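You operate a simulated robot arm through the tools that you are given. There is no shell and no other tool.

Carry out the task below with a simulated two-armed robot. There is one attempt and no reset: what you move stays moved.

TASK
Set the oil feed knob to 6 with the air bled off, then set the air to 4 bar.
Fine: shut the supply and bleed the dial to 0 first; open the supply again after.

It is judged by the outcome, as a careful person would: the job done as asked, and still so three seconds after it is handed in. It fails if anything else is knocked over, pushed out of place, dropped, spilled or broken.

THE ROBOT
Two 7-joint arms with fingered hands on one trunk that stands fixed in place. Base frame: the origin is at the foot of the trunk, x ahead of it, y to its left, z up. Lengths are in mm, angles in degrees, forces in N, time in s.
The left shoulder is at [20, 123, 1212], the right one opposite. Each reaches about 626 mm from its shoulder. Payload 2.4 kg a hand.
The TCP of each hand is the grasp point between the finger pads, 17 mm short of the fingertips. In the tool frame z runs along the fingers and y along their closing line. The gripper opens to 88 mm; its body begins 47 mm behind the TCP. The gripper is a hand of 3 fingers: y runs from the thumb to the fingers, the wrist lies at [0, 0, -165] in the tool frame.
Orientation is told as [roll, pitch, yaw] about the base's x, y, z axes, in that order, counted from this pose: with the fingers straight down and closing along the base's y, the tool's x points along the base's -x, its y along +y and its z along -z.

THE INTERFACE
- The arms move only by the tool jog_arm. It takes "left_rows", "right_rows" or both (then of equal length, played together; a hand with none holds still); each is a list of rows, each an object of numbers (a shift or turn left out is 0): "tx", "ty", "tz": the shift along the base's x, y, z in mm; "wx", "wy", "wz": the turn, a rotation vector about the base's x, y, z in rad. In form: [{"tx": .., "ty": .., "tz": .., "wx": .., "wy": .., "wz": ..}, ...]. A call has 1 to 20 rows; each row shifts and turns the commanded pose from where the row before left it. A row lasts 0.2 s, in which the tool goes at most 50 mm and 8.6 degrees; a call with a longer step from one row to the next is refused whole. A pose out of reach is approached as far as the arm can. The call stops where the force on the tool passes 40 N (or 10 N more than at its start, if that is more) or the arm is blocked; 0.2 s more then pass. In this call time passes only in rows, and 0.2 s behind the last. The reply holds the time, the measured pose of the TCP, the force on the tool along the base axes, the opening and the grip force, in the units named above and with some noise, with the torque about the TCP (base axes, N m) and any sound that the robot's microphone picked up.
- Cameras (640 x 400 px; columns grow to the right, rows downward): "scene" is now at [46.8, 20, 1656.4]; the picture's right is [0.35, -0.94, 0.00], its down [-0.73, -0.27, -0.62] and it looks along [0.58, 0.22, -0.78] (base axes); focal length 340 px, centre (320, 200). "left" rides on the left gripper at [-52, 4, -66] in its tool frame; the picture's right is [-0.08, -1.00, 0.00], its down [0.78, -0.07, -0.62] and it looks along [0.62, -0.05, 0.78] (tool axes); focal length 243 px, centre (320, 200). "right" rides on the right gripper at [52, 4, -66] in its tool frame; the picture's right is [-0.08, 1.00, 0.00], its down [-0.78, -0.07, -0.62] and it looks along [-0.62, -0.05, 0.78] (tool axes); focal length 243 px, centre (320, 200). There is no depth. A picture from a camera that has moved, and an enlarged one, comes with that camera's place and axes in the base frame and with its lens. The place of the scene camera against the robot may be out by one fixed shift of up to 18 mm in any direction.
- get_image(camera): a new picture of that camera. The clock stands still meanwhile.
- lift_body(by): moves the trunk up (or, below 0, down) by that many mm; the arms and the scene camera ride with it, the base frame stays. It gives what a move gives, with no picture.
- curl_fingers(finger1, finger2, thumb_bend, hand): sets how far each is bent, from 0 (flat) to 1 (curled in); at 0.3 the hand is open as for a grip, at 0.7 the pads meet at the TCP. One left out holds its place. A second passes; each finger stops where it meets its share of the squeeze, and holds until it gets a number again. It is the only way to open and close the hand. It gives what a move gives, with no picture; readings hold the bend of each and the force on the fingers (four entries, about 0 where the hand has none), thumb and palm.
- turn_head(pan, tilt): turns the head with the scene camera to pan (to the left, within 120 degrees either way) and tilt (down, from -29 to 69), counted from straight ahead of the robot. It gives what a move gives.
- zoom(camera, box): a new picture of the part [left, top, right, bottom] of that camera's present view, enlarged. The clock stands still meanwhile.
- sign_off(): hands the job in; it is judged then, once.

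Places have to be worked out from the pictures, the camera data and where the tool is seen. Open the grippers and draw the arms clear of the work before you hand the job in, unless the task says otherwise.

The tools are called after "Call:" by a JSON object that holds its "method" and its "body". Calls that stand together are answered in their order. jog_arm: Moves the arms, as the interface text tells. Its arguments: {"type":"object","properties":{"left_rows":{"type":"array","items":{"type":"object","properties":{"tx":{"type":"number"},"ty":{"type":"number"},"tz":{"type":"number"},"wx":{"type":"number"},"wy":{"type":"number"},"wz":{"type":"number"}}}},"right_rows":{"type":"array","items":{"type":"object","properties":{"tx":{"type":"number"},"ty":{"type":"number"},"tz":{"type":"number"},"wx":{"type":"number"},"wy":{"type":"number"},"wz":{"type":"number"}}}}},"required":[]} The other tools are called the same way: lift_body (by) moves the trunk up or down; curl_fingers (finger1, finger2, thumb_bend, hand) moves the fingers one by one; turn_head (pan, tilt) turns the head that bears the scene camera; get_image (camera) takes a picture; zoom (camera, box) takes an enlarged picture of a part of a camera's view; sign_off () hands the job in.

At the start:

```text
time: 0.0
left_tool_pos: [367.9, 291.3, 1307.1]
left_tcp_rot: [0.0, 0.0, 0.0]
left_contact_force: [-0.2, 0.2, 0.2]
left_ft_torque: [-0.03, 0.03, 0.04]
left_finger_gap: 87.9
left_finger_force: 0.0
left_shape: jaw
left_bend: [0.3, 0.3, 0.3]
left_finger forces: [0.0, 0.0, 0.0, 0.0, 0.1, 0.0]
right_tool_pos: [325.0, -37.5, 1292.7]
right_tcp_rot: [0.1, -0.1, 0.0]
right_contact_force: [-0.1, 1.0, -0.3]
right_ft_torque: [0.02, 0.02, 0.01]
right_finger_gap: 87.7
right_finger_force: 0.1
right_shape: jaw
right_bend: [0.3, 0.3, 0.3]
right_finger forces: [0.0, 0.0, 0.0, 0.0, 0.1, 0.0]
trunk travel left (down, up): [-425.0, 405.0]
head pan, tilt (commanded): [20.3, 51.5]
```

scene: 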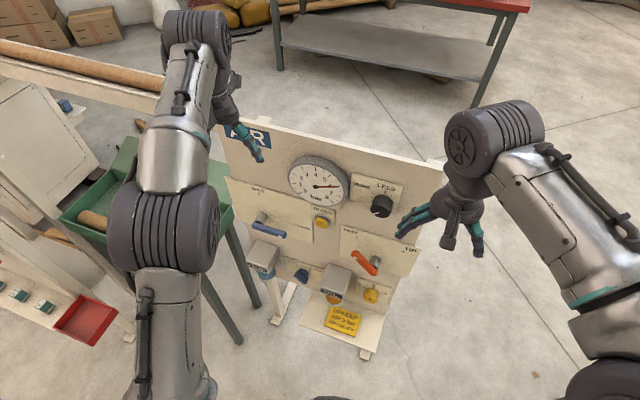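
right: 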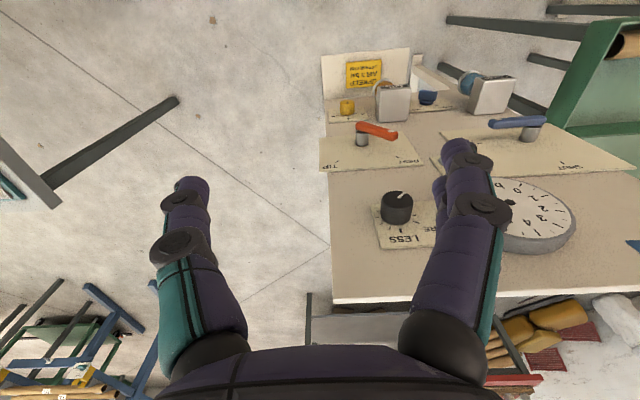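
left: 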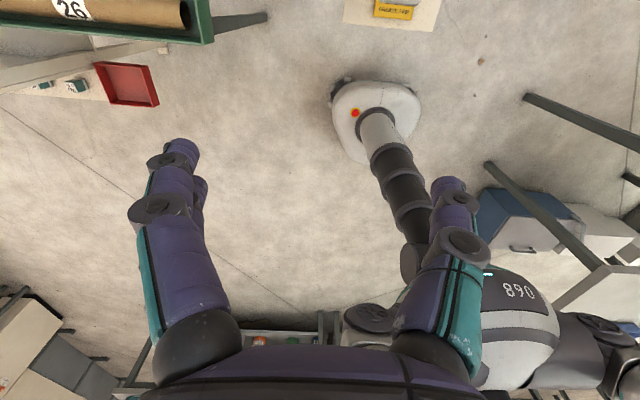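

I start by looking closer at the panel in the scene camera, to read the labels and find each control.

Call:
{"method": "zoom", "body": {"camera": "scene", "box": [210, 110, 450, 260]}}

Call:
{"method": "zoom", "body": {"camera": "scene", "box": [220, 210, 420, 360]}}

Call:
{"method": "zoom", "body": {"camera": "right", "box": [310, 40, 640, 270]}}

```text
2.67 times, centred on (330, 185) of scene
camera zoom: at [46.8, 20.0, 1656.4], right [0.35, -0.94, 0.0], down [-0.73, -0.27, -0.62], along [0.58, 0.22, -0.78], focal length 906 px, centre (293, 240)
```

zoom: 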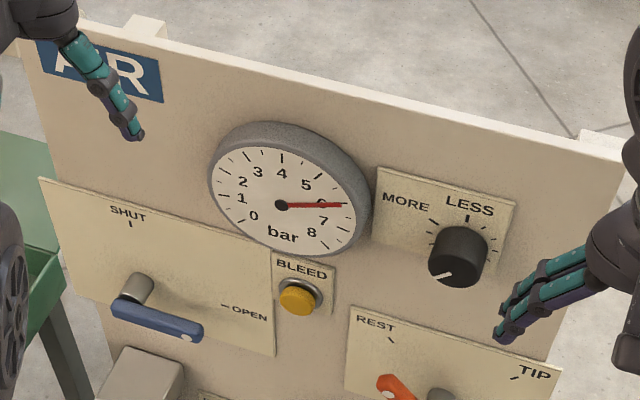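

```text
2.67 times, centred on (320, 285) of scene
camera zoom: at [46.8, 20.0, 1656.4], right [0.35, -0.94, 0.0], down [-0.73, -0.27, -0.62], along [0.58, 0.22, -0.78], focal length 906 px, centre (320, -27)
```

zoom: 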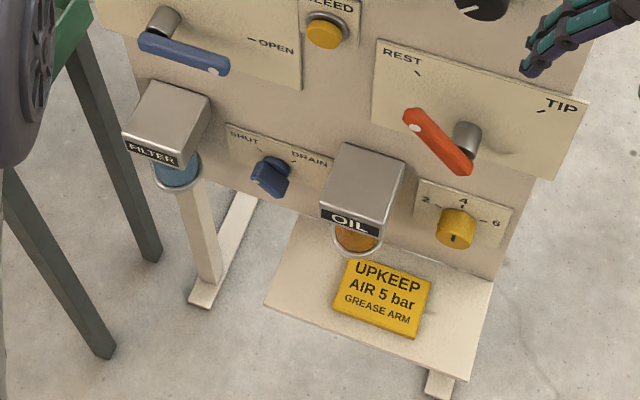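

```text
1.74 times, centred on (475, 155) of right
camera zoom: at [271.7, -32.2, 1359.1], right [0.08, 1.0, 0.0], down [0.78, -0.07, 0.62], along [0.62, -0.05, -0.78], focal length 422 px, centre (50, 278)
```

zoom: 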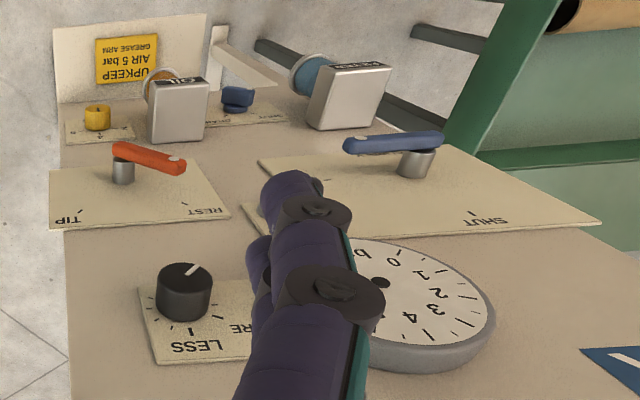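

The panel shows: blue supply lever at OPEN (right), SHUT is up; bleed button; black regulator (dial ~6 bar); yellow oil feed knob 2/4/6; a red REST/TIP lever and a drain knob I must not touch. I look around with the head to know the obstacles before moving the arms.

Call:
{"method": "turn_head", "body": {"pan": 55, "tilt": 50}}

Call:
{"method": "get_image", "body": {"camera": "scene"}}

Call:
{"method": "turn_head", "body": {"pan": 0, "tilt": 50}}

Call:
{"method": "get_image", "body": {"camera": "scene"}}

```text
time: 1.0
left_tool_pos: [367.1, 291.8, 1307.3]
left_tcp_rot: [0.1, 0.0, 0.0]
left_contact_force: [-0.7, -0.5, -0.7]
left_ft_torque: [-0.01, -0.03, 0.0]
left_finger_gap: 88.0
left_finger_force: 0.1
left_shape: jaw
left_bend: [0.3, 0.3, 0.3]
left_finger forces: [0.0, 0.0, 0.1, 0.0, 0.0, 0.0]
right_tool_pos: [324.1, -37.8, 1292.7]
right_tcp_rot: [0.0, -0.1, -0.1]
right_contact_force: [0.1, 1.3, -0.1]
right_ft_torque: [-0.02, 0.02, -0.02]
right_finger_gap: 87.7
right_finger_force: 0.0
right_shape: jaw
right_bend: [0.3, 0.3, 0.3]
right_finger forces: [0.1, 0.0, 0.1, 0.0, 0.1, 0.0]
trunk travel left (down, up): [-425.0, 405.0]
head pan, tilt (commanded): [55.0, 50.0]
```

```text
taken
camera scene: at [20.2, 56.8, 1658.4], right [0.82, -0.57, 0.0], down [-0.44, -0.63, -0.64], along [0.37, 0.53, -0.77], focal length 340 px, centre (320, 200)
```

scene: 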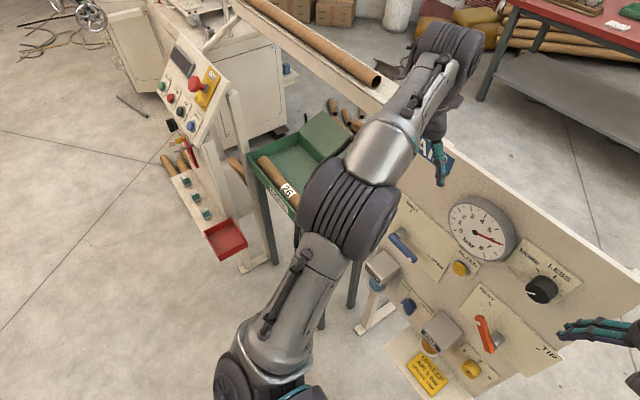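

```text
time: 2.2
left_tool_pos: [367.4, 292.2, 1307.3]
left_tcp_rot: [0.1, 0.0, 0.0]
left_contact_force: [-0.7, -0.4, -0.4]
left_ft_torque: [0.02, 0.01, -0.02]
left_finger_gap: 87.8
left_finger_force: 0.0
left_shape: jaw
left_bend: [0.3, 0.3, 0.3]
left_finger forces: [0.0, 0.0, 0.0, 0.1, 0.0, 0.1]
right_tool_pos: [323.7, -37.7, 1292.9]
right_tcp_rot: [0.0, -0.1, 0.1]
right_contact_force: [0.4, -0.3, -0.3]
right_ft_torque: [0.0, -0.01, 0.0]
right_finger_gap: 87.8
right_finger_force: 0.1
right_shape: jaw
right_bend: [0.3, 0.3, 0.3]
right_finger forces: [0.0, 0.0, 0.0, 0.0, 0.0, 0.1]
trunk travel left (down, up): [-425.0, 405.0]
head pan, tilt (commanded): [0.0, 50.0]
```

```text
taken
camera scene: at [52.9, -6.1, 1658.4], right [0.0, -1.0, 0.0], down [-0.77, 0.0, -0.64], along [0.64, 0.0, -0.77], focal length 340 px, centre (320, 200)
```

scene: 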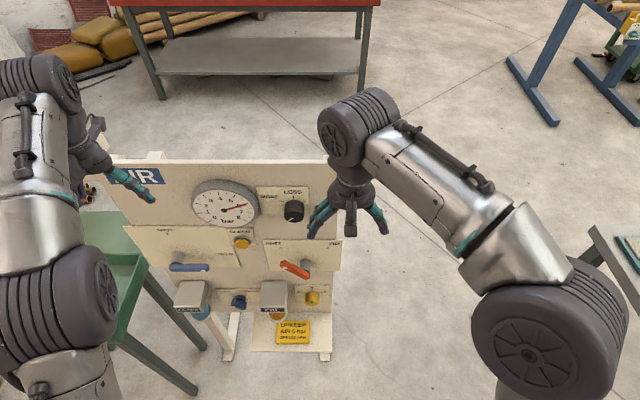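

The board stands roughly square to the robot at x≈500, with the lever around z≈915, regulator z≈1120 and the oil knob low near z≈690. I zoom in for detail on each control from this straight-ahead view.

Call:
{"method": "zoom", "body": {"camera": "scene", "box": [160, 160, 352, 280]}}

Call:
{"method": "zoom", "body": {"camera": "scene", "box": [230, 180, 326, 240]}}

Call:
{"method": "zoom", "body": {"camera": "scene", "box": [210, 270, 338, 350]}}

```text
3.33 times, centred on (256, 220) of scene
camera zoom: at [52.9, -6.1, 1658.4], right [0.0, -1.0, 0.0], down [-0.77, 0.0, -0.64], along [0.64, 0.0, -0.77], focal length 1132 px, centre (533, 133)
```

zoom: 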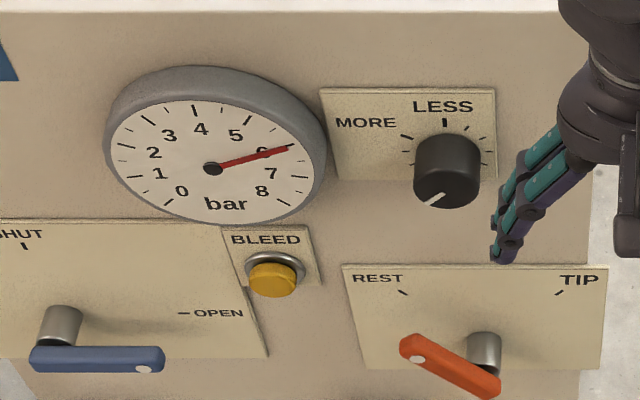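

```text
6.67 times, centred on (278, 210) of scene
camera zoom: at [52.9, -6.1, 1658.4], right [0.0, -1.0, 0.0], down [-0.77, 0.0, -0.64], along [0.64, 0.0, -0.77], focal length 2264 px, centre (600, 133)
```

zoom: 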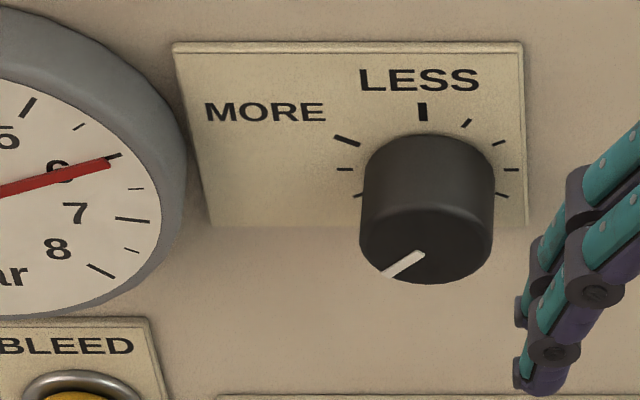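

```text
5.00 times, centred on (274, 310) of scene
camera zoom: at [52.9, -6.1, 1658.4], right [0.0, -1.0, 0.0], down [-0.77, 0.0, -0.64], along [0.64, 0.0, -0.77], focal length 1698 px, centre (550, -350)
```

zoom: 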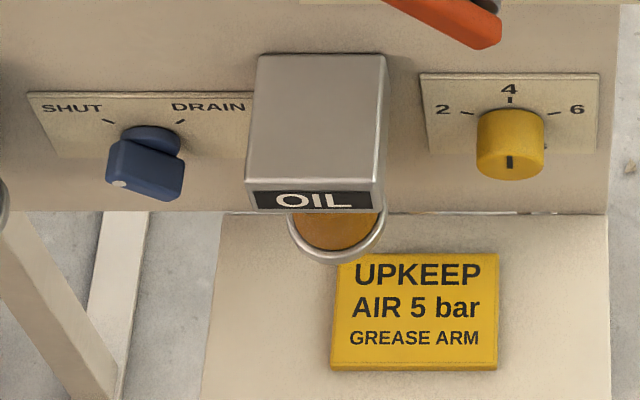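

Regulator scale runs from LESS (12 o'clock) clockwise round to MORE, so 4 bar needs a counter-clockwise turn from the present 6. The needle points at 6. One trunk height about 300 lower should let both arms reach everything; hands are ~90 mm or more clear of the board, so I lower halfway first and check.

Call:
{"method": "lift_body", "body": {"by": -150}}

Call:
{"method": "turn_head", "body": {"pan": 20, "tilt": 40}}

Call:
{"method": "get_image", "body": {"camera": "scene"}}

Call:
{"method": "get_image", "body": {"camera": "right"}}

```text
time: 4.0
left_tool_pos: [366.9, 291.0, 1156.6]
left_tcp_rot: [-0.1, 0.0, 0.0]
left_contact_force: [0.1, 0.1, -0.3]
left_ft_torque: [-0.02, -0.04, 0.02]
left_finger_gap: 87.9
left_finger_force: 0.1
left_shape: jaw
left_bend: [0.3, 0.3, 0.3]
left_finger forces: [0.0, 0.0, 0.0, 0.0, 0.0, 0.1]
right_tool_pos: [324.0, -37.5, 1144.5]
right_tcp_rot: [-0.1, 0.0, 0.0]
right_contact_force: [-1.1, -0.9, 0.2]
right_ft_torque: [-0.01, 0.0, -0.02]
right_finger_gap: 87.9
right_finger_force: 0.1
right_shape: jaw
right_bend: [0.3, 0.3, 0.3]
right_finger forces: [0.0, 0.1, 0.1, 0.0, 0.1, 0.0]
trunk travel left (down, up): [-275.0, 555.0]
head pan, tilt (commanded): [0.0, 50.0]
```

```text
time: 4.8
left_tool_pos: [367.4, 293.2, 1157.2]
left_tcp_rot: [-0.1, 0.0, -0.1]
left_contact_force: [-1.1, -0.1, -0.5]
left_ft_torque: [-0.01, 0.01, 0.01]
left_finger_gap: 87.8
left_finger_force: 0.0
left_shape: jaw
left_bend: [0.3, 0.3, 0.3]
left_finger forces: [0.0, 0.1, 0.1, 0.0, 0.1, 0.0]
right_tool_pos: [323.7, -37.0, 1143.2]
right_tcp_rot: [0.0, 0.0, 0.0]
right_contact_force: [-0.5, -0.1, -0.5]
right_ft_torque: [-0.05, -0.01, -0.03]
right_finger_gap: 88.0
right_finger_force: 0.0
right_shape: jaw
right_bend: [0.3, 0.3, 0.3]
right_finger forces: [0.0, 0.1, 0.0, 0.1, 0.1, 0.1]
trunk travel left (down, up): [-275.0, 555.0]
head pan, tilt (commanded): [20.0, 40.0]
```

```text
taken
camera scene: at [55.8, 22.8, 1522.5], right [0.34, -0.94, 0.0], down [-0.6, -0.22, -0.77], along [0.72, 0.26, -0.64], focal length 340 px, centre (320, 200)
```

scene: 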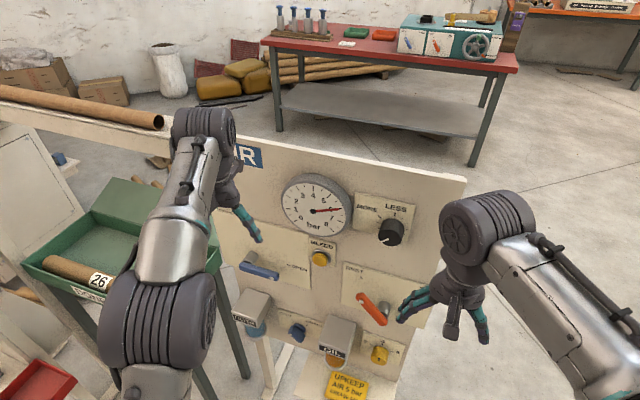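

```text
taken
camera right: at [271.7, -32.2, 1209.1], right [0.08, 1.0, 0.0], down [0.78, -0.07, 0.62], along [0.62, -0.05, -0.78], focal length 243 px, centre (320, 200)
```

right: 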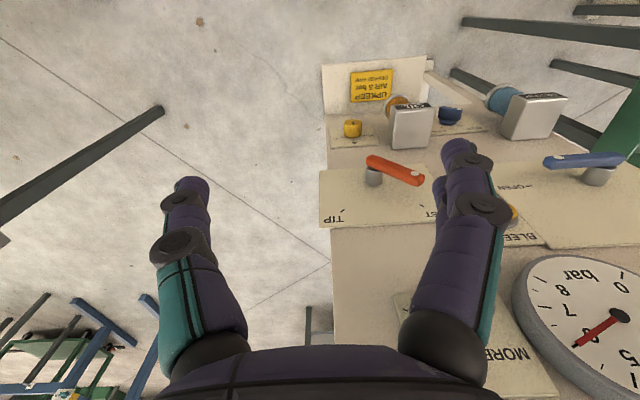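

Clear so far; the elbow is well above the trolley tray. I lower another 150 mm.

Call:
{"method": "lift_body", "body": {"by": -150}}

Call:
{"method": "turn_head", "body": {"pan": 20, "tilt": 35}}

Call:
{"method": "get_image", "body": {"camera": "scene"}}

Call:
{"method": "get_image", "body": {"camera": "right"}}

Call:
{"method": "get_image", "body": {"camera": "left"}}

```text
time: 6.6
left_tool_pos: [367.3, 292.4, 1007.7]
left_tcp_rot: [0.0, 0.0, -0.1]
left_contact_force: [-0.5, 0.4, 0.3]
left_ft_torque: [-0.01, -0.01, -0.01]
left_finger_gap: 87.9
left_finger_force: 0.0
left_shape: jaw
left_bend: [0.3, 0.3, 0.3]
left_finger forces: [0.0, 0.0, 0.1, 0.0, 0.0, 0.0]
right_tool_pos: [322.2, -37.8, 993.4]
right_tcp_rot: [0.0, 0.0, 0.0]
right_contact_force: [-0.7, -0.6, 0.4]
right_ft_torque: [0.0, 0.0, 0.0]
right_finger_gap: 88.1
right_finger_force: 0.2
right_shape: jaw
right_bend: [0.3, 0.3, 0.3]
right_finger forces: [0.1, 0.0, 0.0, 0.0, 0.1, 0.1]
trunk travel left (down, up): [-125.0, 705.0]
head pan, tilt (commanded): [20.0, 40.0]
```

```text
time: 7.2
left_tool_pos: [368.8, 290.7, 1006.7]
left_tcp_rot: [0.1, 0.0, 0.1]
left_contact_force: [0.1, 0.7, -0.4]
left_ft_torque: [0.0, 0.0, 0.02]
left_finger_gap: 88.0
left_finger_force: 0.1
left_shape: jaw
left_bend: [0.3, 0.3, 0.3]
left_finger forces: [0.0, 0.0, 0.0, 0.1, 0.0, 0.0]
right_tool_pos: [324.3, -37.0, 993.5]
right_tcp_rot: [0.0, 0.0, 0.0]
right_contact_force: [-0.7, 0.8, 0.5]
right_ft_torque: [0.0, 0.04, -0.01]
right_finger_gap: 88.0
right_finger_force: 0.0
right_shape: jaw
right_bend: [0.3, 0.3, 0.3]
right_finger forces: [0.0, 0.1, 0.1, 0.0, 0.1, 0.0]
trunk travel left (down, up): [-125.0, 705.0]
head pan, tilt (commanded): [20.0, 35.0]
```

```text
taken
camera scene: at [58.6, 23.9, 1380.1], right [0.34, -0.94, 0.0], down [-0.54, -0.2, -0.82], along [0.77, 0.28, -0.57], focal length 340 px, centre (320, 200)
```

scene: 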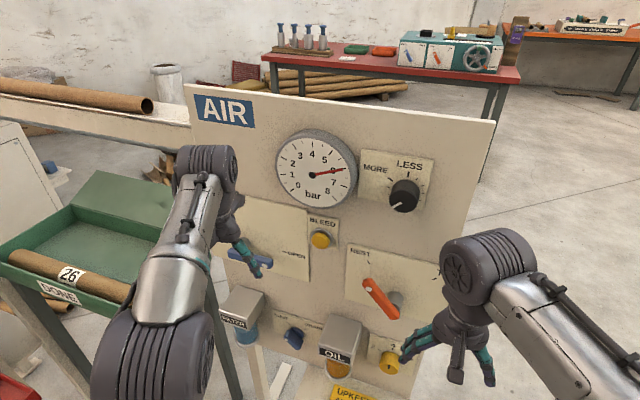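

```text
taken
camera right: at [271.6, -32.2, 1059.1], right [0.08, 1.0, 0.0], down [0.78, -0.07, 0.62], along [0.62, -0.05, -0.78], focal length 243 px, centre (320, 200)
```

right: 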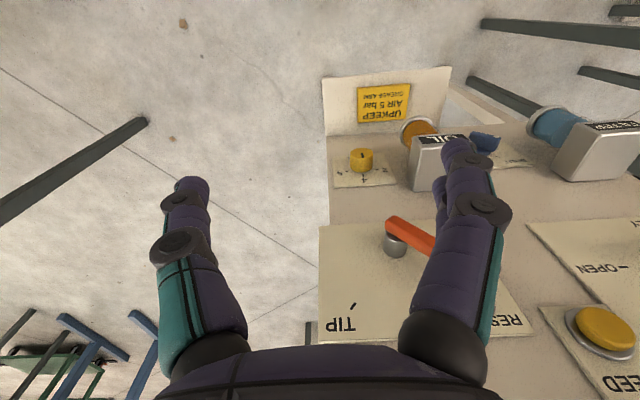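

```text
taken
camera left: at [420.2, 296.4, 1073.2], right [0.08, -1.0, 0.0], down [-0.78, -0.07, 0.62], along [-0.62, -0.05, -0.78], focal length 243 px, centre (320, 200)
```

left: 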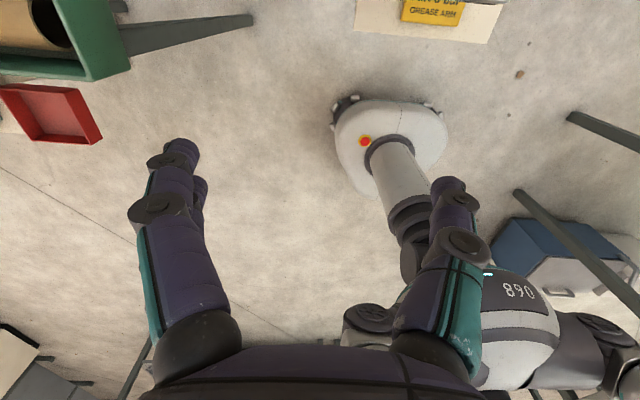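

Stereo from the right wrist camera at three heights puts the lever tip near (465, 272, 916), oil knob face near (502, 30, 648), bleed near (500–515, 190–200, 960) and the board face near x≈540. I now turn the left hand so its fingers point ahead (+x) and its camera looks at the lever, staying clear of the board.

Call:
{"method": "jog_arm", "body": {"left_rows": [{"wy": -0.1428, "tx": -2, "tz": 3}, {"wy": -0.1428, "tx": -2, "tz": 3}, {"wy": -0.1428, "tx": -2, "tz": 3}, {"wy": -0.1428, "tx": -2, "tz": 3}, {"wy": -0.1428, "tx": -2, "tz": 3}, {"wy": -0.1428, "tx": -2, "tz": 3}]}}

Call:
{"method": "get_image", "body": {"camera": "scene"}}

```text
time: 8.6
left_tool_pos: [355.5, 293.4, 1023.4]
left_tcp_rot: [0.3, -49.2, 0.0]
left_contact_force: [-0.3, -0.3, 0.3]
left_ft_torque: [0.0, -0.01, -0.03]
left_finger_gap: 88.0
left_finger_force: 0.1
left_shape: jaw
left_bend: [0.3, 0.3, 0.3]
left_finger forces: [0.1, 0.0, 0.1, 0.0, 0.1, 0.0]
right_tool_pos: [323.6, -37.9, 992.7]
right_tcp_rot: [0.0, 0.0, 0.0]
right_contact_force: [-0.4, 1.1, -0.4]
right_ft_torque: [0.03, -0.02, 0.04]
right_finger_gap: 87.8
right_finger_force: 0.0
right_shape: jaw
right_bend: [0.3, 0.3, 0.3]
right_finger forces: [0.0, 0.1, 0.0, 0.1, 0.1, 0.0]
trunk travel left (down, up): [-125.0, 705.0]
head pan, tilt (commanded): [20.0, 35.0]
```

```text
taken
camera scene: at [58.5, 23.9, 1380.1], right [0.34, -0.94, 0.0], down [-0.54, -0.2, -0.82], along [0.77, 0.28, -0.57], focal length 340 px, centre (320, 200)
```

scene: 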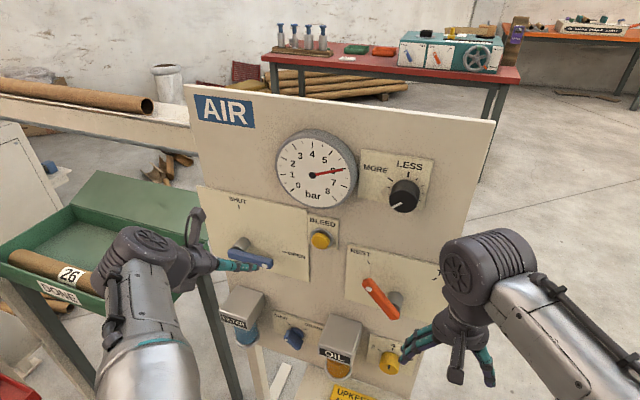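

The turn works as expected. I complete the turn to fingers-forward and look with the left camera.

Call:
{"method": "jog_arm", "body": {"left_rows": [{"wy": -0.1428}, {"wy": -0.1428}, {"wy": -0.1428}, {"wy": -0.1428}, {"wy": -0.1428}]}}

Call:
{"method": "get_image", "body": {"camera": "left"}}

Call:
{"method": "get_image", "body": {"camera": "scene"}}

```text
time: 9.8
left_tool_pos: [355.0, 291.2, 1024.6]
left_tcp_rot: [148.0, -89.9, -147.8]
left_contact_force: [-0.7, 0.6, -0.4]
left_ft_torque: [0.01, -0.01, -0.03]
left_finger_gap: 87.9
left_finger_force: 0.0
left_shape: jaw
left_bend: [0.3, 0.3, 0.3]
left_finger forces: [0.0, 0.0, 0.0, 0.0, 0.0, 0.0]
right_tool_pos: [322.6, -37.6, 992.9]
right_tcp_rot: [0.0, -0.1, 0.0]
right_contact_force: [-0.2, -0.1, -0.9]
right_ft_torque: [0.06, 0.0, 0.0]
right_finger_gap: 87.9
right_finger_force: 0.0
right_shape: jaw
right_bend: [0.3, 0.3, 0.3]
right_finger forces: [0.0, 0.0, 0.0, 0.0, 0.1, 0.0]
trunk travel left (down, up): [-125.0, 705.0]
head pan, tilt (commanded): [20.0, 35.0]
```

```text
taken
camera left: at [290.0, 296.9, 1077.1], right [0.0, -1.0, 0.08], down [-0.62, -0.07, -0.78], along [0.78, -0.05, -0.62], focal length 243 px, centre (320, 200)
```

left: 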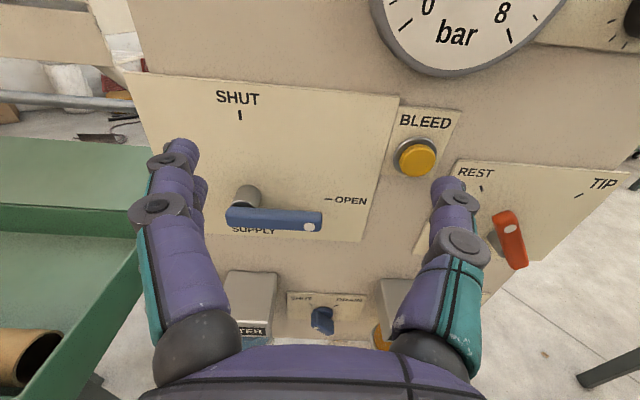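

```text
taken
camera scene: at [58.6, 23.9, 1380.1], right [0.34, -0.94, 0.0], down [-0.54, -0.2, -0.82], along [0.77, 0.28, -0.57], focal length 340 px, centre (320, 200)
```

scene: 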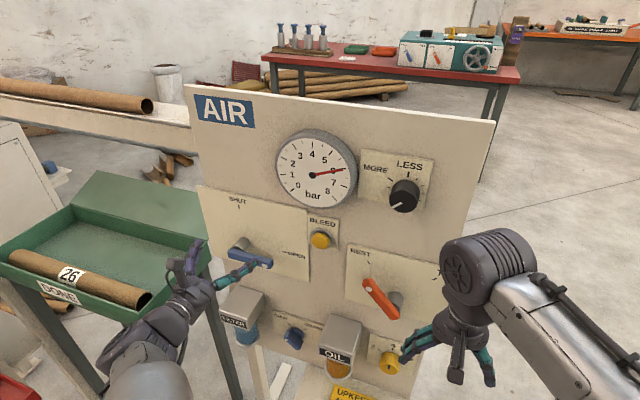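

The left camera now sees the lever, SHUT/OPEN marks and the bleed well. Triangulating with the right wrist views: handle tip ≈(473, 281, 904), pivot ≈(y 365, z 905), plate face ≈x 515, bleed face ≈(503, 191, 966). I close the left fingers to make a pushing peg and see its shape.

Call:
{"method": "curl_fingers", "body": {"hand": "left", "finger1": 0.7, "finger2": 0.7, "thumb_bend": 0.7}}

Call:
{"method": "get_image", "body": {"camera": "left"}}

Call:
{"method": "zoom", "body": {"camera": "scene", "box": [150, 160, 342, 280]}}

```text
time: 10.8
left_tool_pos: [356.1, 293.1, 1024.9]
left_tcp_rot: [27.4, -90.0, -27.4]
left_contact_force: [0.2, 0.3, 0.6]
left_ft_torque: [0.0, 0.0, 0.01]
left_finger_gap: 0.0
left_finger_force: 0.1
left_shape: fingers
left_bend: [0.7, 0.7, 0.7]
left_finger forces: [0.0, 0.1, 0.0, 0.1, 0.1, 0.1]
right_tool_pos: [323.3, -37.2, 992.7]
right_tcp_rot: [-0.1, -0.1, 0.0]
right_contact_force: [0.6, 0.2, 0.1]
right_ft_torque: [-0.03, -0.01, -0.01]
right_finger_gap: 87.9
right_finger_force: 0.0
right_shape: jaw
right_bend: [0.3, 0.3, 0.3]
right_finger forces: [0.0, 0.1, 0.1, 0.0, 0.0, 0.1]
trunk travel left (down, up): [-125.0, 705.0]
head pan, tilt (commanded): [20.0, 35.0]
```

```text
taken
camera left: at [290.2, 296.7, 1077.3], right [0.0, -1.0, 0.08], down [-0.62, -0.07, -0.78], along [0.78, -0.05, -0.62], focal length 243 px, centre (320, 200)
```

left: 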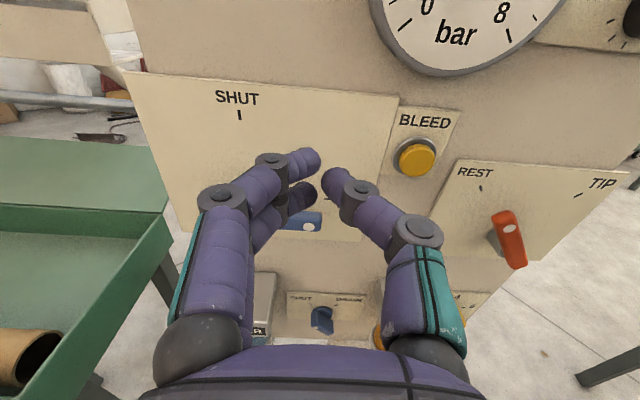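

```text
3.33 times, centred on (246, 220) of scene
camera zoom: at [58.5, 23.9, 1380.1], right [0.34, -0.94, 0.0], down [-0.54, -0.2, -0.82], along [0.77, 0.28, -0.57], focal length 1132 px, centre (567, 133)
```

zoom: 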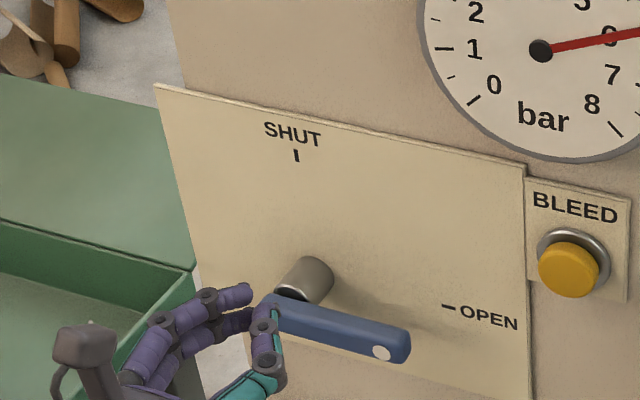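

The pinched tips make a compact peg (~30 mm tall). Before going under the handle I check how far the FILTER box below protrudes.

Call:
{"method": "zoom", "body": {"camera": "scene", "box": [190, 230, 350, 330]}}

Call:
{"method": "zoom", "body": {"camera": "left", "box": [200, 180, 440, 360]}}

```text
4.00 times, centred on (270, 280) of scene
camera zoom: at [58.5, 23.9, 1380.1], right [0.34, -0.94, 0.0], down [-0.54, -0.2, -0.82], along [0.77, 0.28, -0.57], focal length 1359 px, centre (520, -120)
```

zoom: 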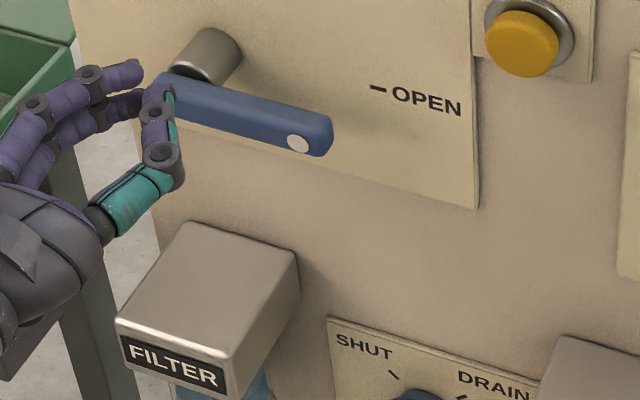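

```text
2.22 times, centred on (320, 270) of left
camera zoom: at [290.2, 296.7, 1077.3], right [0.0, -1.0, 0.08], down [-0.62, -0.07, -0.78], along [0.78, -0.05, -0.62], focal length 539 px, centre (320, 44)
```

zoom: 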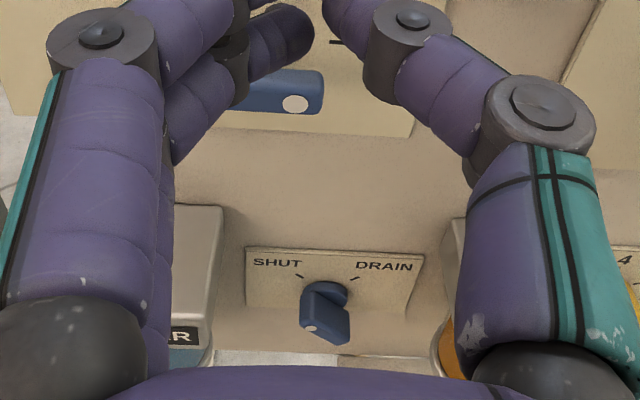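

The FILTER box top is at z≈740, well below. The trolley tray on the left may be close to the left hand's workspace though, so I measure where its rim is before moving.

Call:
{"method": "turn_head", "body": {"pan": 45, "tilt": 45}}

Call:
{"method": "get_image", "body": {"camera": "scene"}}

```text
time: 11.7
left_tool_pos: [355.6, 292.6, 1024.5]
left_tcp_rot: [18.1, -90.0, -18.0]
left_contact_force: [0.9, 0.4, 0.5]
left_ft_torque: [0.01, 0.02, 0.0]
left_finger_gap: 0.1
left_finger_force: 0.1
left_shape: fingers
left_bend: [0.7, 0.7, 0.7]
left_finger forces: [0.0, 0.0, 0.0, 0.1, 0.1, 0.1]
right_tool_pos: [323.6, -37.7, 993.6]
right_tcp_rot: [0.1, -0.2, 0.0]
right_contact_force: [0.6, 0.0, -0.1]
right_ft_torque: [-0.01, 0.03, -0.02]
right_finger_gap: 88.0
right_finger_force: 0.1
right_shape: jaw
right_bend: [0.3, 0.3, 0.3]
right_finger forces: [0.0, 0.0, 0.1, 0.0, 0.0, 0.0]
trunk travel left (down, up): [-125.0, 705.0]
head pan, tilt (commanded): [45.0, 45.0]
```

```text
taken
camera scene: at [33.3, 51.2, 1365.3], right [0.71, -0.71, 0.0], down [-0.5, -0.5, -0.71], along [0.5, 0.5, -0.71], focal length 340 px, centre (320, 200)
```

scene: 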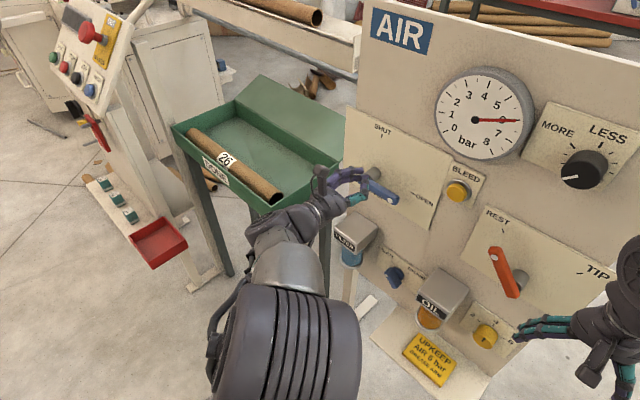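

The tray rim is about z≈840 at y≥460, so the left hand at y≤370 stays clear. I lower the pinched left hand below handle level (z≈866), still 90 mm short of the handle plane.

Call:
{"method": "jog_arm", "body": {"left_rows": [{"tz": -20}, {"tz": -20}, {"tz": -20}, {"tz": -20}, {"tz": -20}, {"tz": -20}, {"tz": -20}, {"tz": -20}]}}

Call:
{"method": "turn_head", "body": {"pan": 25, "tilt": 35}}

Call:
{"method": "get_image", "body": {"camera": "scene"}}

Call:
{"method": "get_image", "body": {"camera": "left"}}

```text
time: 13.5
left_tool_pos: [354.3, 290.8, 864.1]
left_tcp_rot: [114.3, -89.8, -114.3]
left_contact_force: [-0.4, -0.1, -0.1]
left_ft_torque: [-0.02, 0.0, 0.0]
left_finger_gap: 0.0
left_finger_force: 0.1
left_shape: fingers
left_bend: [0.7, 0.7, 0.7]
left_finger forces: [0.1, 0.0, 0.1, 0.0, 0.0, 0.1]
right_tool_pos: [323.3, -37.1, 992.7]
right_tcp_rot: [0.0, -0.2, 0.0]
right_contact_force: [-0.4, 0.2, 0.4]
right_ft_torque: [-0.02, 0.01, 0.0]
right_finger_gap: 87.8
right_finger_force: 0.0
right_shape: jaw
right_bend: [0.3, 0.3, 0.3]
right_finger forces: [0.0, 0.0, 0.1, 0.0, 0.0, 0.1]
trunk travel left (down, up): [-125.0, 705.0]
head pan, tilt (commanded): [45.0, 45.0]
```

```text
time: 14.3
left_tool_pos: [354.1, 290.8, 865.8]
left_tcp_rot: [30.8, -90.0, -30.6]
left_contact_force: [0.0, -0.5, -0.1]
left_ft_torque: [0.0, 0.03, 0.03]
left_finger_gap: 0.0
left_finger_force: 0.1
left_shape: fingers
left_bend: [0.7, 0.7, 0.7]
left_finger forces: [0.0, 0.0, 0.1, 0.0, 0.0, 0.1]
right_tool_pos: [323.5, -36.3, 992.6]
right_tcp_rot: [0.0, 0.0, 0.0]
right_contact_force: [-0.3, -0.6, 0.6]
right_ft_torque: [0.01, 0.03, 0.0]
right_finger_gap: 88.0
right_finger_force: 0.1
right_shape: jaw
right_bend: [0.3, 0.3, 0.3]
right_finger forces: [0.1, 0.0, 0.0, 0.1, 0.0, 0.0]
trunk travel left (down, up): [-125.0, 705.0]
head pan, tilt (commanded): [25.0, 35.0]
```

```text
taken
camera scene: at [55.6, 31.1, 1380.1], right [0.42, -0.91, 0.0], down [-0.52, -0.24, -0.82], along [0.74, 0.35, -0.57], focal length 340 px, centre (320, 200)
```

scene: 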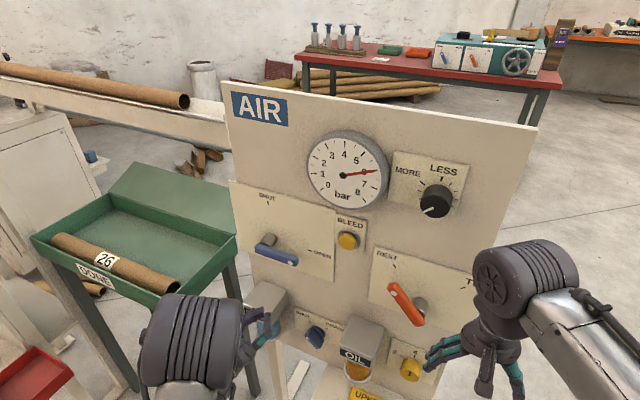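

```text
taken
camera left: at [288.5, 295.6, 917.7], right [0.0, -1.0, 0.08], down [-0.62, -0.07, -0.78], along [0.78, -0.05, -0.62], focal length 243 px, centre (320, 200)
```

left: 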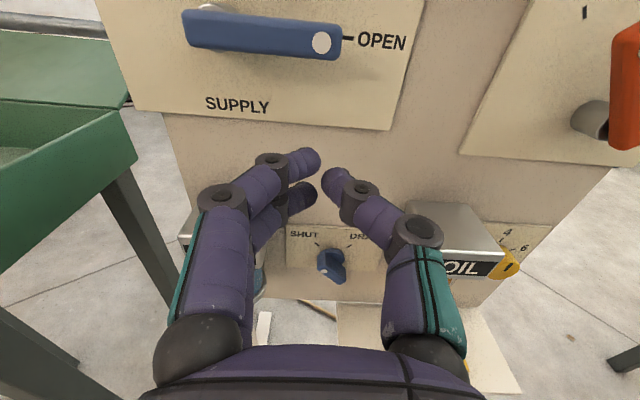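

The handle in the new view agrees with tip ≈(473, 281, 901), about 22 mm tall. I advance below the tip to x≈478 (fingertips ≈495, plate ≈515) at z≈858.

Call:
{"method": "jog_arm", "body": {"left_rows": [{"tx": 15, "tz": -2}, {"tx": 15, "tz": -2}, {"tx": 15, "tz": -2}, {"tx": 15, "tz": -1}, {"tx": 15, "tz": -1}, {"tx": 15}, {"tx": 15}, {"tx": 13}]}}

Call:
{"method": "get_image", "body": {"camera": "left"}}

Call:
{"method": "zoom", "body": {"camera": "scene", "box": [190, 170, 382, 290]}}

```text
time: 16.1
left_tool_pos: [473.2, 291.2, 858.2]
left_tcp_rot: [-90.4, -90.0, 90.5]
left_contact_force: [-0.1, 1.7, 0.1]
left_ft_torque: [-0.04, -0.02, 0.02]
left_finger_gap: 0.0
left_finger_force: 0.0
left_shape: fingers
left_bend: [0.7, 0.7, 0.7]
left_finger forces: [0.1, 0.0, 0.1, 0.1, 0.0, 0.0]
right_tool_pos: [324.8, -37.5, 992.9]
right_tcp_rot: [0.0, -0.1, 0.0]
right_contact_force: [-1.2, -1.0, -0.2]
right_ft_torque: [-0.01, 0.0, -0.01]
right_finger_gap: 87.7
right_finger_force: 0.0
right_shape: jaw
right_bend: [0.3, 0.3, 0.3]
right_finger forces: [0.0, 0.0, 0.1, 0.0, 0.0, 0.0]
trunk travel left (down, up): [-125.0, 705.0]
head pan, tilt (commanded): [25.0, 35.0]
```

```text
taken
camera left: at [407.5, 296.1, 909.3], right [0.0, -1.0, 0.09], down [-0.62, -0.07, -0.78], along [0.78, -0.05, -0.62], focal length 243 px, centre (320, 200)
```

left: 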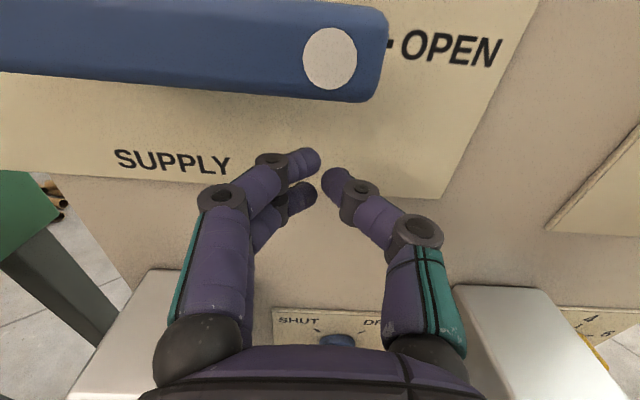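

```text
3.33 times, centred on (286, 230) of scene
camera zoom: at [55.7, 31.0, 1380.1], right [0.42, -0.91, 0.0], down [-0.52, -0.24, -0.82], along [0.74, 0.35, -0.57], focal length 1132 px, centre (433, 100)
```

zoom: 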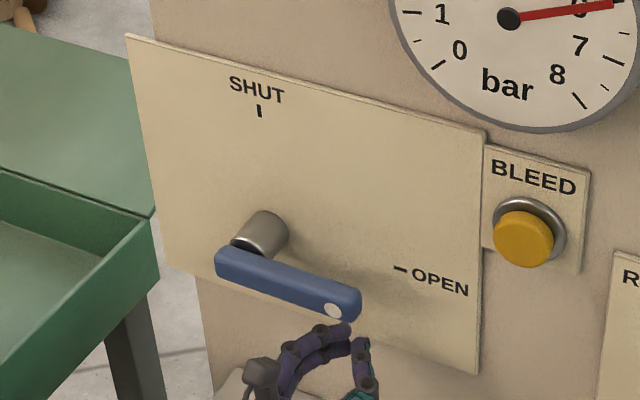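

Handle spans z≈893–909 at the tip; the peg is ~20 mm below it. I push the lever up along an arc about the pivot (y 365, z 903), first to about 45°.

Call:
{"method": "jog_arm", "body": {"left_rows": [{"tx": 6, "ty": 2, "tz": 10}, {"ty": 2, "tz": 11}, {"ty": -2.5, "tz": 9.3}, {"ty": -1.3, "tz": 9.6}, {"ty": -0.1, "tz": 9.7}, {"ty": 1.3, "tz": 9.6}, {"ty": 2.5, "tz": 9.4}, {"ty": 3.6, "tz": 8.9}]}}

Call:
{"method": "get_image", "body": {"camera": "left"}}

Call:
{"method": "zoom", "body": {"camera": "scene", "box": [190, 130, 382, 250]}}

```text
time: 17.9
left_tool_pos: [479.3, 299.3, 934.7]
left_tcp_rot: [28.8, -90.1, -28.8]
left_contact_force: [0.0, -1.0, -0.8]
left_ft_torque: [-0.01, -0.02, 0.02]
left_finger_gap: 0.0
left_finger_force: 0.7
left_shape: fingers
left_bend: [0.7, 0.7, 0.7]
left_finger forces: [1.2, 0.0, 0.1, 0.0, 0.0, 0.0]
right_tool_pos: [324.0, -38.0, 991.9]
right_tcp_rot: [0.0, -0.1, -0.1]
right_contact_force: [0.3, 0.4, 0.2]
right_ft_torque: [-0.02, -0.01, 0.0]
right_finger_gap: 87.7
right_finger_force: 0.0
right_shape: jaw
right_bend: [0.3, 0.3, 0.3]
right_finger forces: [0.0, 0.0, 0.0, 0.0, 0.1, 0.0]
trunk travel left (down, up): [-125.0, 705.0]
head pan, tilt (commanded): [25.0, 35.0]
```

```text
taken
camera left: at [413.9, 304.6, 988.0], right [0.0, -1.0, 0.08], down [-0.62, -0.07, -0.78], along [0.78, -0.05, -0.62], focal length 243 px, centre (320, 200)
```

left: 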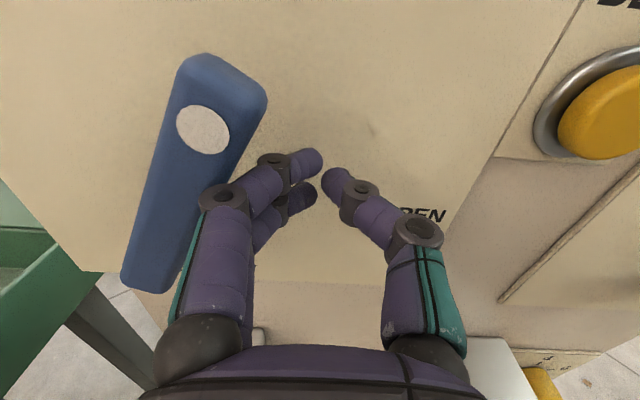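

```text
3.33 times, centred on (286, 190) of scene
camera zoom: at [55.7, 30.9, 1380.1], right [0.42, -0.91, 0.0], down [-0.52, -0.24, -0.82], along [0.74, 0.35, -0.57], focal length 1132 px, centre (433, 233)
```

zoom: 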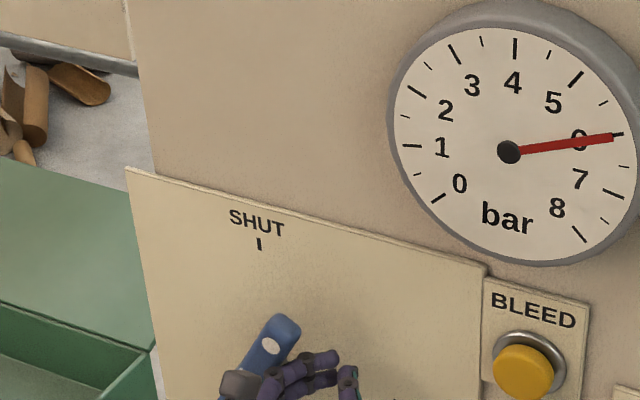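

The handle is at about 60° and moves easily, contacting the finger's left side. I continue along the arc in small steps.

Call:
{"method": "jog_arm", "body": {"left_rows": [{"ty": 3.8, "tz": 7}, {"ty": 4.4, "tz": 6.2}, {"ty": 5, "tz": 5.8}, {"ty": 5.6, "tz": 5.2}]}}

Call:
{"method": "get_image", "body": {"camera": "left"}}

Call:
{"method": "zoom", "body": {"camera": "scene", "box": [190, 130, 382, 250]}}

```text
time: 18.9
left_tool_pos: [478.4, 319.6, 957.9]
left_tcp_rot: [42.3, -90.0, -42.4]
left_contact_force: [-0.5, -0.7, -0.5]
left_ft_torque: [-0.03, 0.04, 0.0]
left_finger_gap: 0.1
left_finger_force: 0.0
left_shape: fingers
left_bend: [0.7, 0.7, 0.7]
left_finger forces: [0.0, 0.0, 0.0, 0.1, 0.0, 0.0]
right_tool_pos: [322.8, -38.0, 993.0]
right_tcp_rot: [-0.1, 0.0, -0.1]
right_contact_force: [0.1, 0.1, -0.3]
right_ft_torque: [-0.04, -0.01, -0.02]
right_finger_gap: 87.8
right_finger_force: 0.0
right_shape: jaw
right_bend: [0.3, 0.3, 0.3]
right_finger forces: [0.0, 0.0, 0.0, 0.0, 0.0, 0.0]
trunk travel left (down, up): [-125.0, 705.0]
head pan, tilt (commanded): [25.0, 35.0]
```

```text
taken
camera left: at [413.7, 323.7, 1011.2], right [0.0, -1.0, 0.08], down [-0.62, -0.07, -0.78], along [0.78, -0.05, -0.62], focal length 243 px, centre (320, 200)
```

left: 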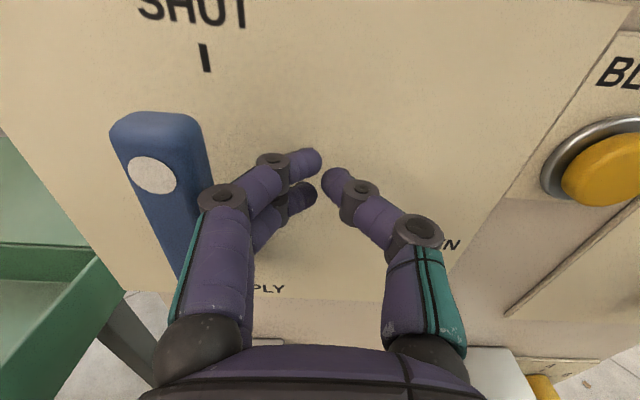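

```text
3.33 times, centred on (286, 190) of scene
camera zoom: at [55.7, 31.0, 1380.1], right [0.42, -0.91, 0.0], down [-0.52, -0.24, -0.82], along [0.74, 0.35, -0.57], focal length 1132 px, centre (433, 233)
```

zoom: 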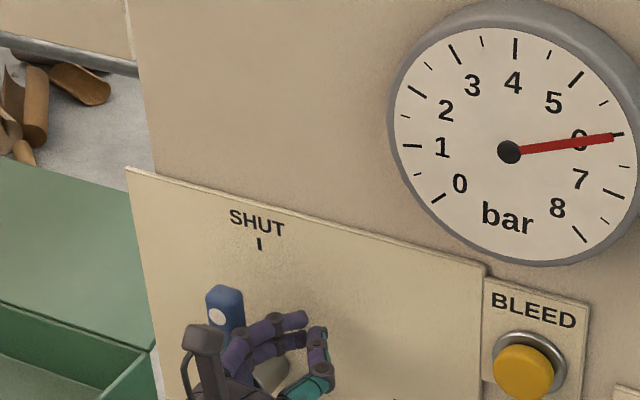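

The handle dot is now at about (y 363, z 975) against the pivot y 365: practically upright under the SHUT tick. I nudge it gently to make sure it sits at its stop, then back off and look.

Call:
{"method": "jog_arm", "body": {"left_rows": [{"ty": 2, "tz": 1}, {"ty": 2}]}}

Call:
{"method": "zoom", "body": {"camera": "left", "box": [80, 0, 320, 300]}}

```text
time: 19.6
left_tool_pos: [479.1, 322.3, 959.6]
left_tcp_rot: [28.6, -90.0, -28.6]
left_contact_force: [-0.2, -0.3, 0.2]
left_ft_torque: [-0.02, 0.01, 0.01]
left_finger_gap: 0.2
left_finger_force: 0.1
left_shape: fingers
left_bend: [0.7, 0.7, 0.7]
left_finger forces: [0.0, 0.0, 0.0, 0.0, 0.1, 0.1]
right_tool_pos: [323.2, -36.9, 992.4]
right_tcp_rot: [0.0, -0.1, 0.1]
right_contact_force: [0.2, 0.1, -0.3]
right_ft_torque: [-0.01, -0.04, -0.01]
right_finger_gap: 87.8
right_finger_force: 0.1
right_shape: jaw
right_bend: [0.3, 0.3, 0.3]
right_finger forces: [0.0, 0.0, 0.0, 0.1, 0.0, 0.0]
trunk travel left (down, up): [-125.0, 705.0]
head pan, tilt (commanded): [25.0, 35.0]
```

```text
1.33 times, centred on (200, 150) of left
camera zoom: at [413.6, 327.2, 1012.3], right [0.0, -1.0, 0.08], down [-0.62, -0.07, -0.78], along [0.78, -0.05, -0.62], focal length 324 px, centre (480, 267)
```

zoom: 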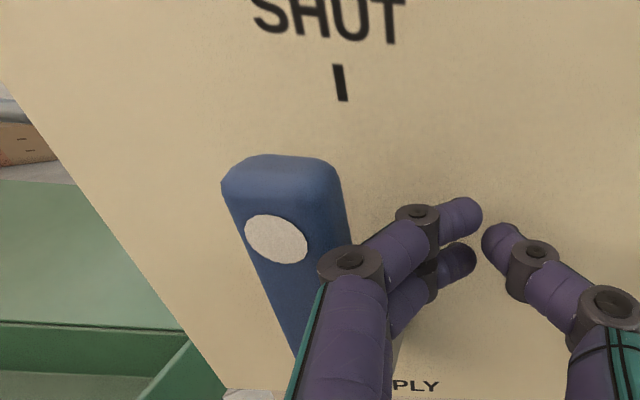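

The handle stayed upright on its own at SHUT (no contact force now). I draw the left hand back and slide over in front of the bleed button.

Call:
{"method": "jog_arm", "body": {"left_rows": [{"ty": -8}, {"tx": -20}, {"tx": -20}, {"tx": -25}, {"ty": -20, "tz": 1}, {"ty": -20, "tz": 1}, {"ty": -20, "tz": 1}, {"ty": -20, "tz": 1}, {"ty": -20, "tz": 1}, {"ty": -23, "tz": 1}]}}

Call:
{"method": "get_image", "body": {"camera": "left"}}

Call:
{"method": "get_image", "body": {"camera": "scene"}}

```text
time: 21.8
left_tool_pos: [412.5, 207.7, 979.6]
left_tcp_rot: [1.3, -89.8, -1.8]
left_contact_force: [-0.7, 0.5, 0.4]
left_ft_torque: [-0.05, -0.01, -0.02]
left_finger_gap: 0.1
left_finger_force: 0.0
left_shape: fingers
left_bend: [0.7, 0.7, 0.7]
left_finger forces: [0.1, 0.1, 0.0, 0.1, 0.1, 0.0]
left hand out of reach, approached as far as the arm can: row 10
right_tool_pos: [324.1, -36.6, 993.1]
right_tcp_rot: [0.0, -0.1, 0.0]
right_contact_force: [0.3, -0.1, -0.1]
right_ft_torque: [-0.03, -0.01, 0.0]
right_finger_gap: 88.0
right_finger_force: 0.0
right_shape: jaw
right_bend: [0.3, 0.3, 0.3]
right_finger forces: [0.0, 0.1, 0.1, 0.1, 0.1, 0.1]
trunk travel left (down, up): [-125.0, 705.0]
head pan, tilt (commanded): [25.0, 35.0]
```

```text
taken
camera left: at [347.3, 212.8, 1031.8], right [0.0, -1.0, 0.08], down [-0.62, -0.06, -0.78], along [0.78, -0.06, -0.62], focal length 243 px, centre (320, 200)
```

left: 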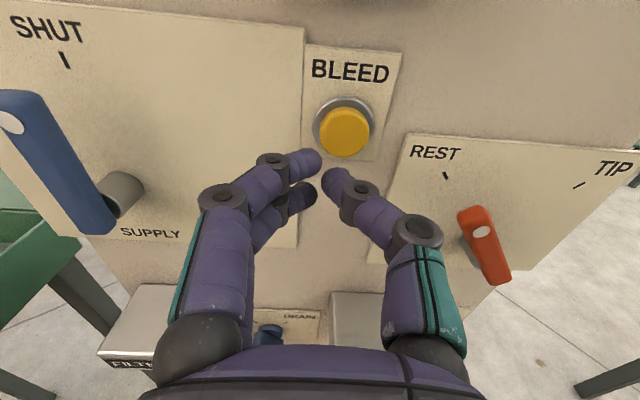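

```text
taken
camera scene: at [55.6, 30.8, 1380.1], right [0.42, -0.91, 0.0], down [-0.52, -0.24, -0.82], along [0.74, 0.35, -0.57], focal length 340 px, centre (320, 200)
```

scene: 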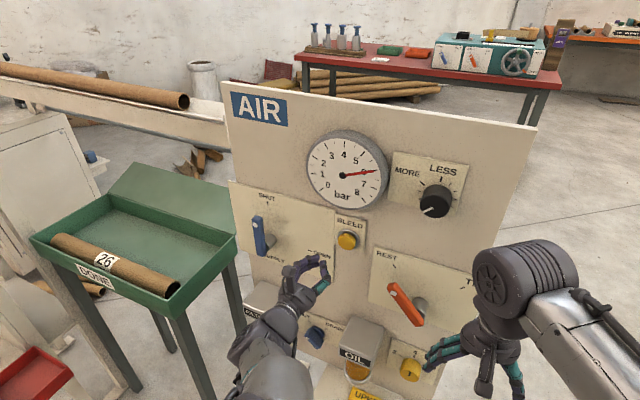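

Button face re-measured at (503, 190, 967). The arm was folded too tightly for the last row; I move forward a bit and re-read the pose.

Call:
{"method": "jog_arm", "body": {"left_rows": [{"tx": 12}, {"tx": 12}, {"tx": 12}]}}

```text
time: 22.6
left_tool_pos: [447.9, 212.4, 981.0]
left_tcp_rot: [0.1, -89.7, -0.5]
left_contact_force: [0.7, 0.0, -0.2]
left_ft_torque: [-0.02, 0.0, -0.02]
left_finger_gap: 0.0
left_finger_force: 0.1
left_shape: fingers
left_bend: [0.7, 0.7, 0.7]
left_finger forces: [0.0, 0.0, 0.1, 0.0, 0.0, 0.0]
right_tool_pos: [322.3, -37.1, 993.0]
right_tcp_rot: [0.0, -0.1, 0.0]
right_contact_force: [1.1, 0.2, -0.2]
right_ft_torque: [-0.03, 0.0, 0.01]
right_finger_gap: 88.0
right_finger_force: 0.1
right_shape: jaw
right_bend: [0.3, 0.3, 0.3]
right_finger forces: [0.1, 0.0, 0.1, 0.1, 0.0, 0.0]
trunk travel left (down, up): [-125.0, 705.0]
head pan, tilt (commanded): [25.0, 35.0]
```

Pose is (448, 212, 981). I line up on the button axis at y≈190, z≈967 while still short of it.

Call:
{"method": "jog_arm", "body": {"left_rows": [{"tx": 5, "ty": -6, "tz": -4}, {"tx": 5, "ty": -8, "tz": -5}, {"ty": -8, "tz": -5}]}}

Call:
{"method": "get_image", "body": {"camera": "left"}}

Call:
{"method": "zoom", "body": {"camera": "scene", "box": [250, 130, 442, 250]}}

```text
time: 23.4
left_tool_pos: [456.7, 210.4, 982.2]
left_tcp_rot: [1.5, -89.8, -1.8]
left_contact_force: [0.5, 0.3, 0.2]
left_ft_torque: [0.02, -0.04, 0.02]
left_finger_gap: 0.0
left_finger_force: 0.0
left_shape: fingers
left_bend: [0.7, 0.7, 0.7]
left_finger forces: [0.1, 0.1, 0.0, 0.0, 0.0, 0.1]
left hand out of reach, approached as far as the arm can: row 1, 2, 3
right_tool_pos: [324.3, -36.9, 992.8]
right_tcp_rot: [0.0, -0.1, 0.0]
right_contact_force: [-0.2, 0.8, -0.9]
right_ft_torque: [0.01, 0.04, 0.01]
right_finger_gap: 87.9
right_finger_force: 0.0
right_shape: jaw
right_bend: [0.3, 0.3, 0.3]
right_finger forces: [0.1, 0.0, 0.1, 0.0, 0.1, 0.0]
trunk travel left (down, up): [-125.0, 705.0]
head pan, tilt (commanded): [25.0, 35.0]
```

```text
taken
camera left: at [391.7, 216.1, 1034.9], right [0.0, -1.0, 0.08], down [-0.62, -0.06, -0.78], along [0.78, -0.06, -0.62], focal length 243 px, centre (320, 200)
```

left: 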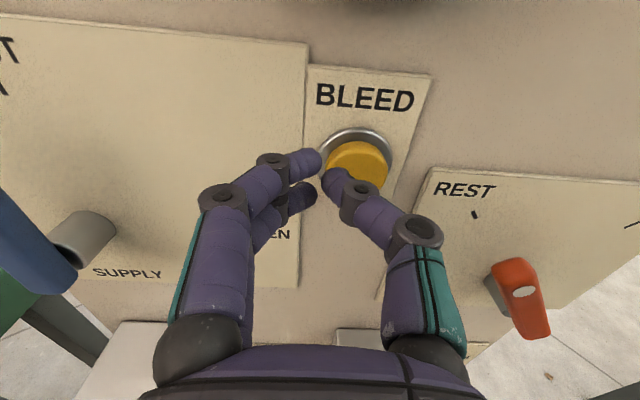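

```text
3.33 times, centred on (346, 190) of scene
camera zoom: at [55.6, 30.9, 1380.1], right [0.42, -0.91, 0.0], down [-0.52, -0.24, -0.82], along [0.74, 0.35, -0.57], focal length 1132 px, centre (233, 233)
```

zoom: 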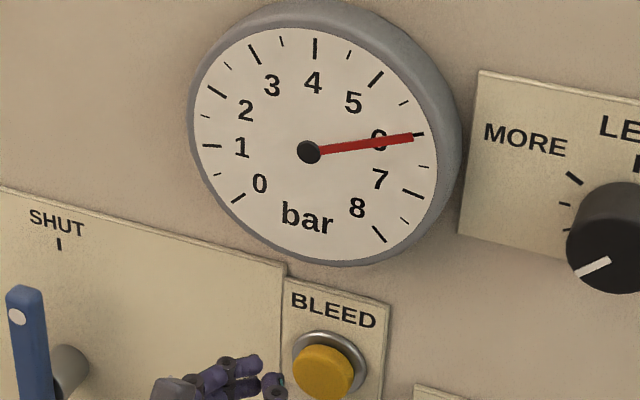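

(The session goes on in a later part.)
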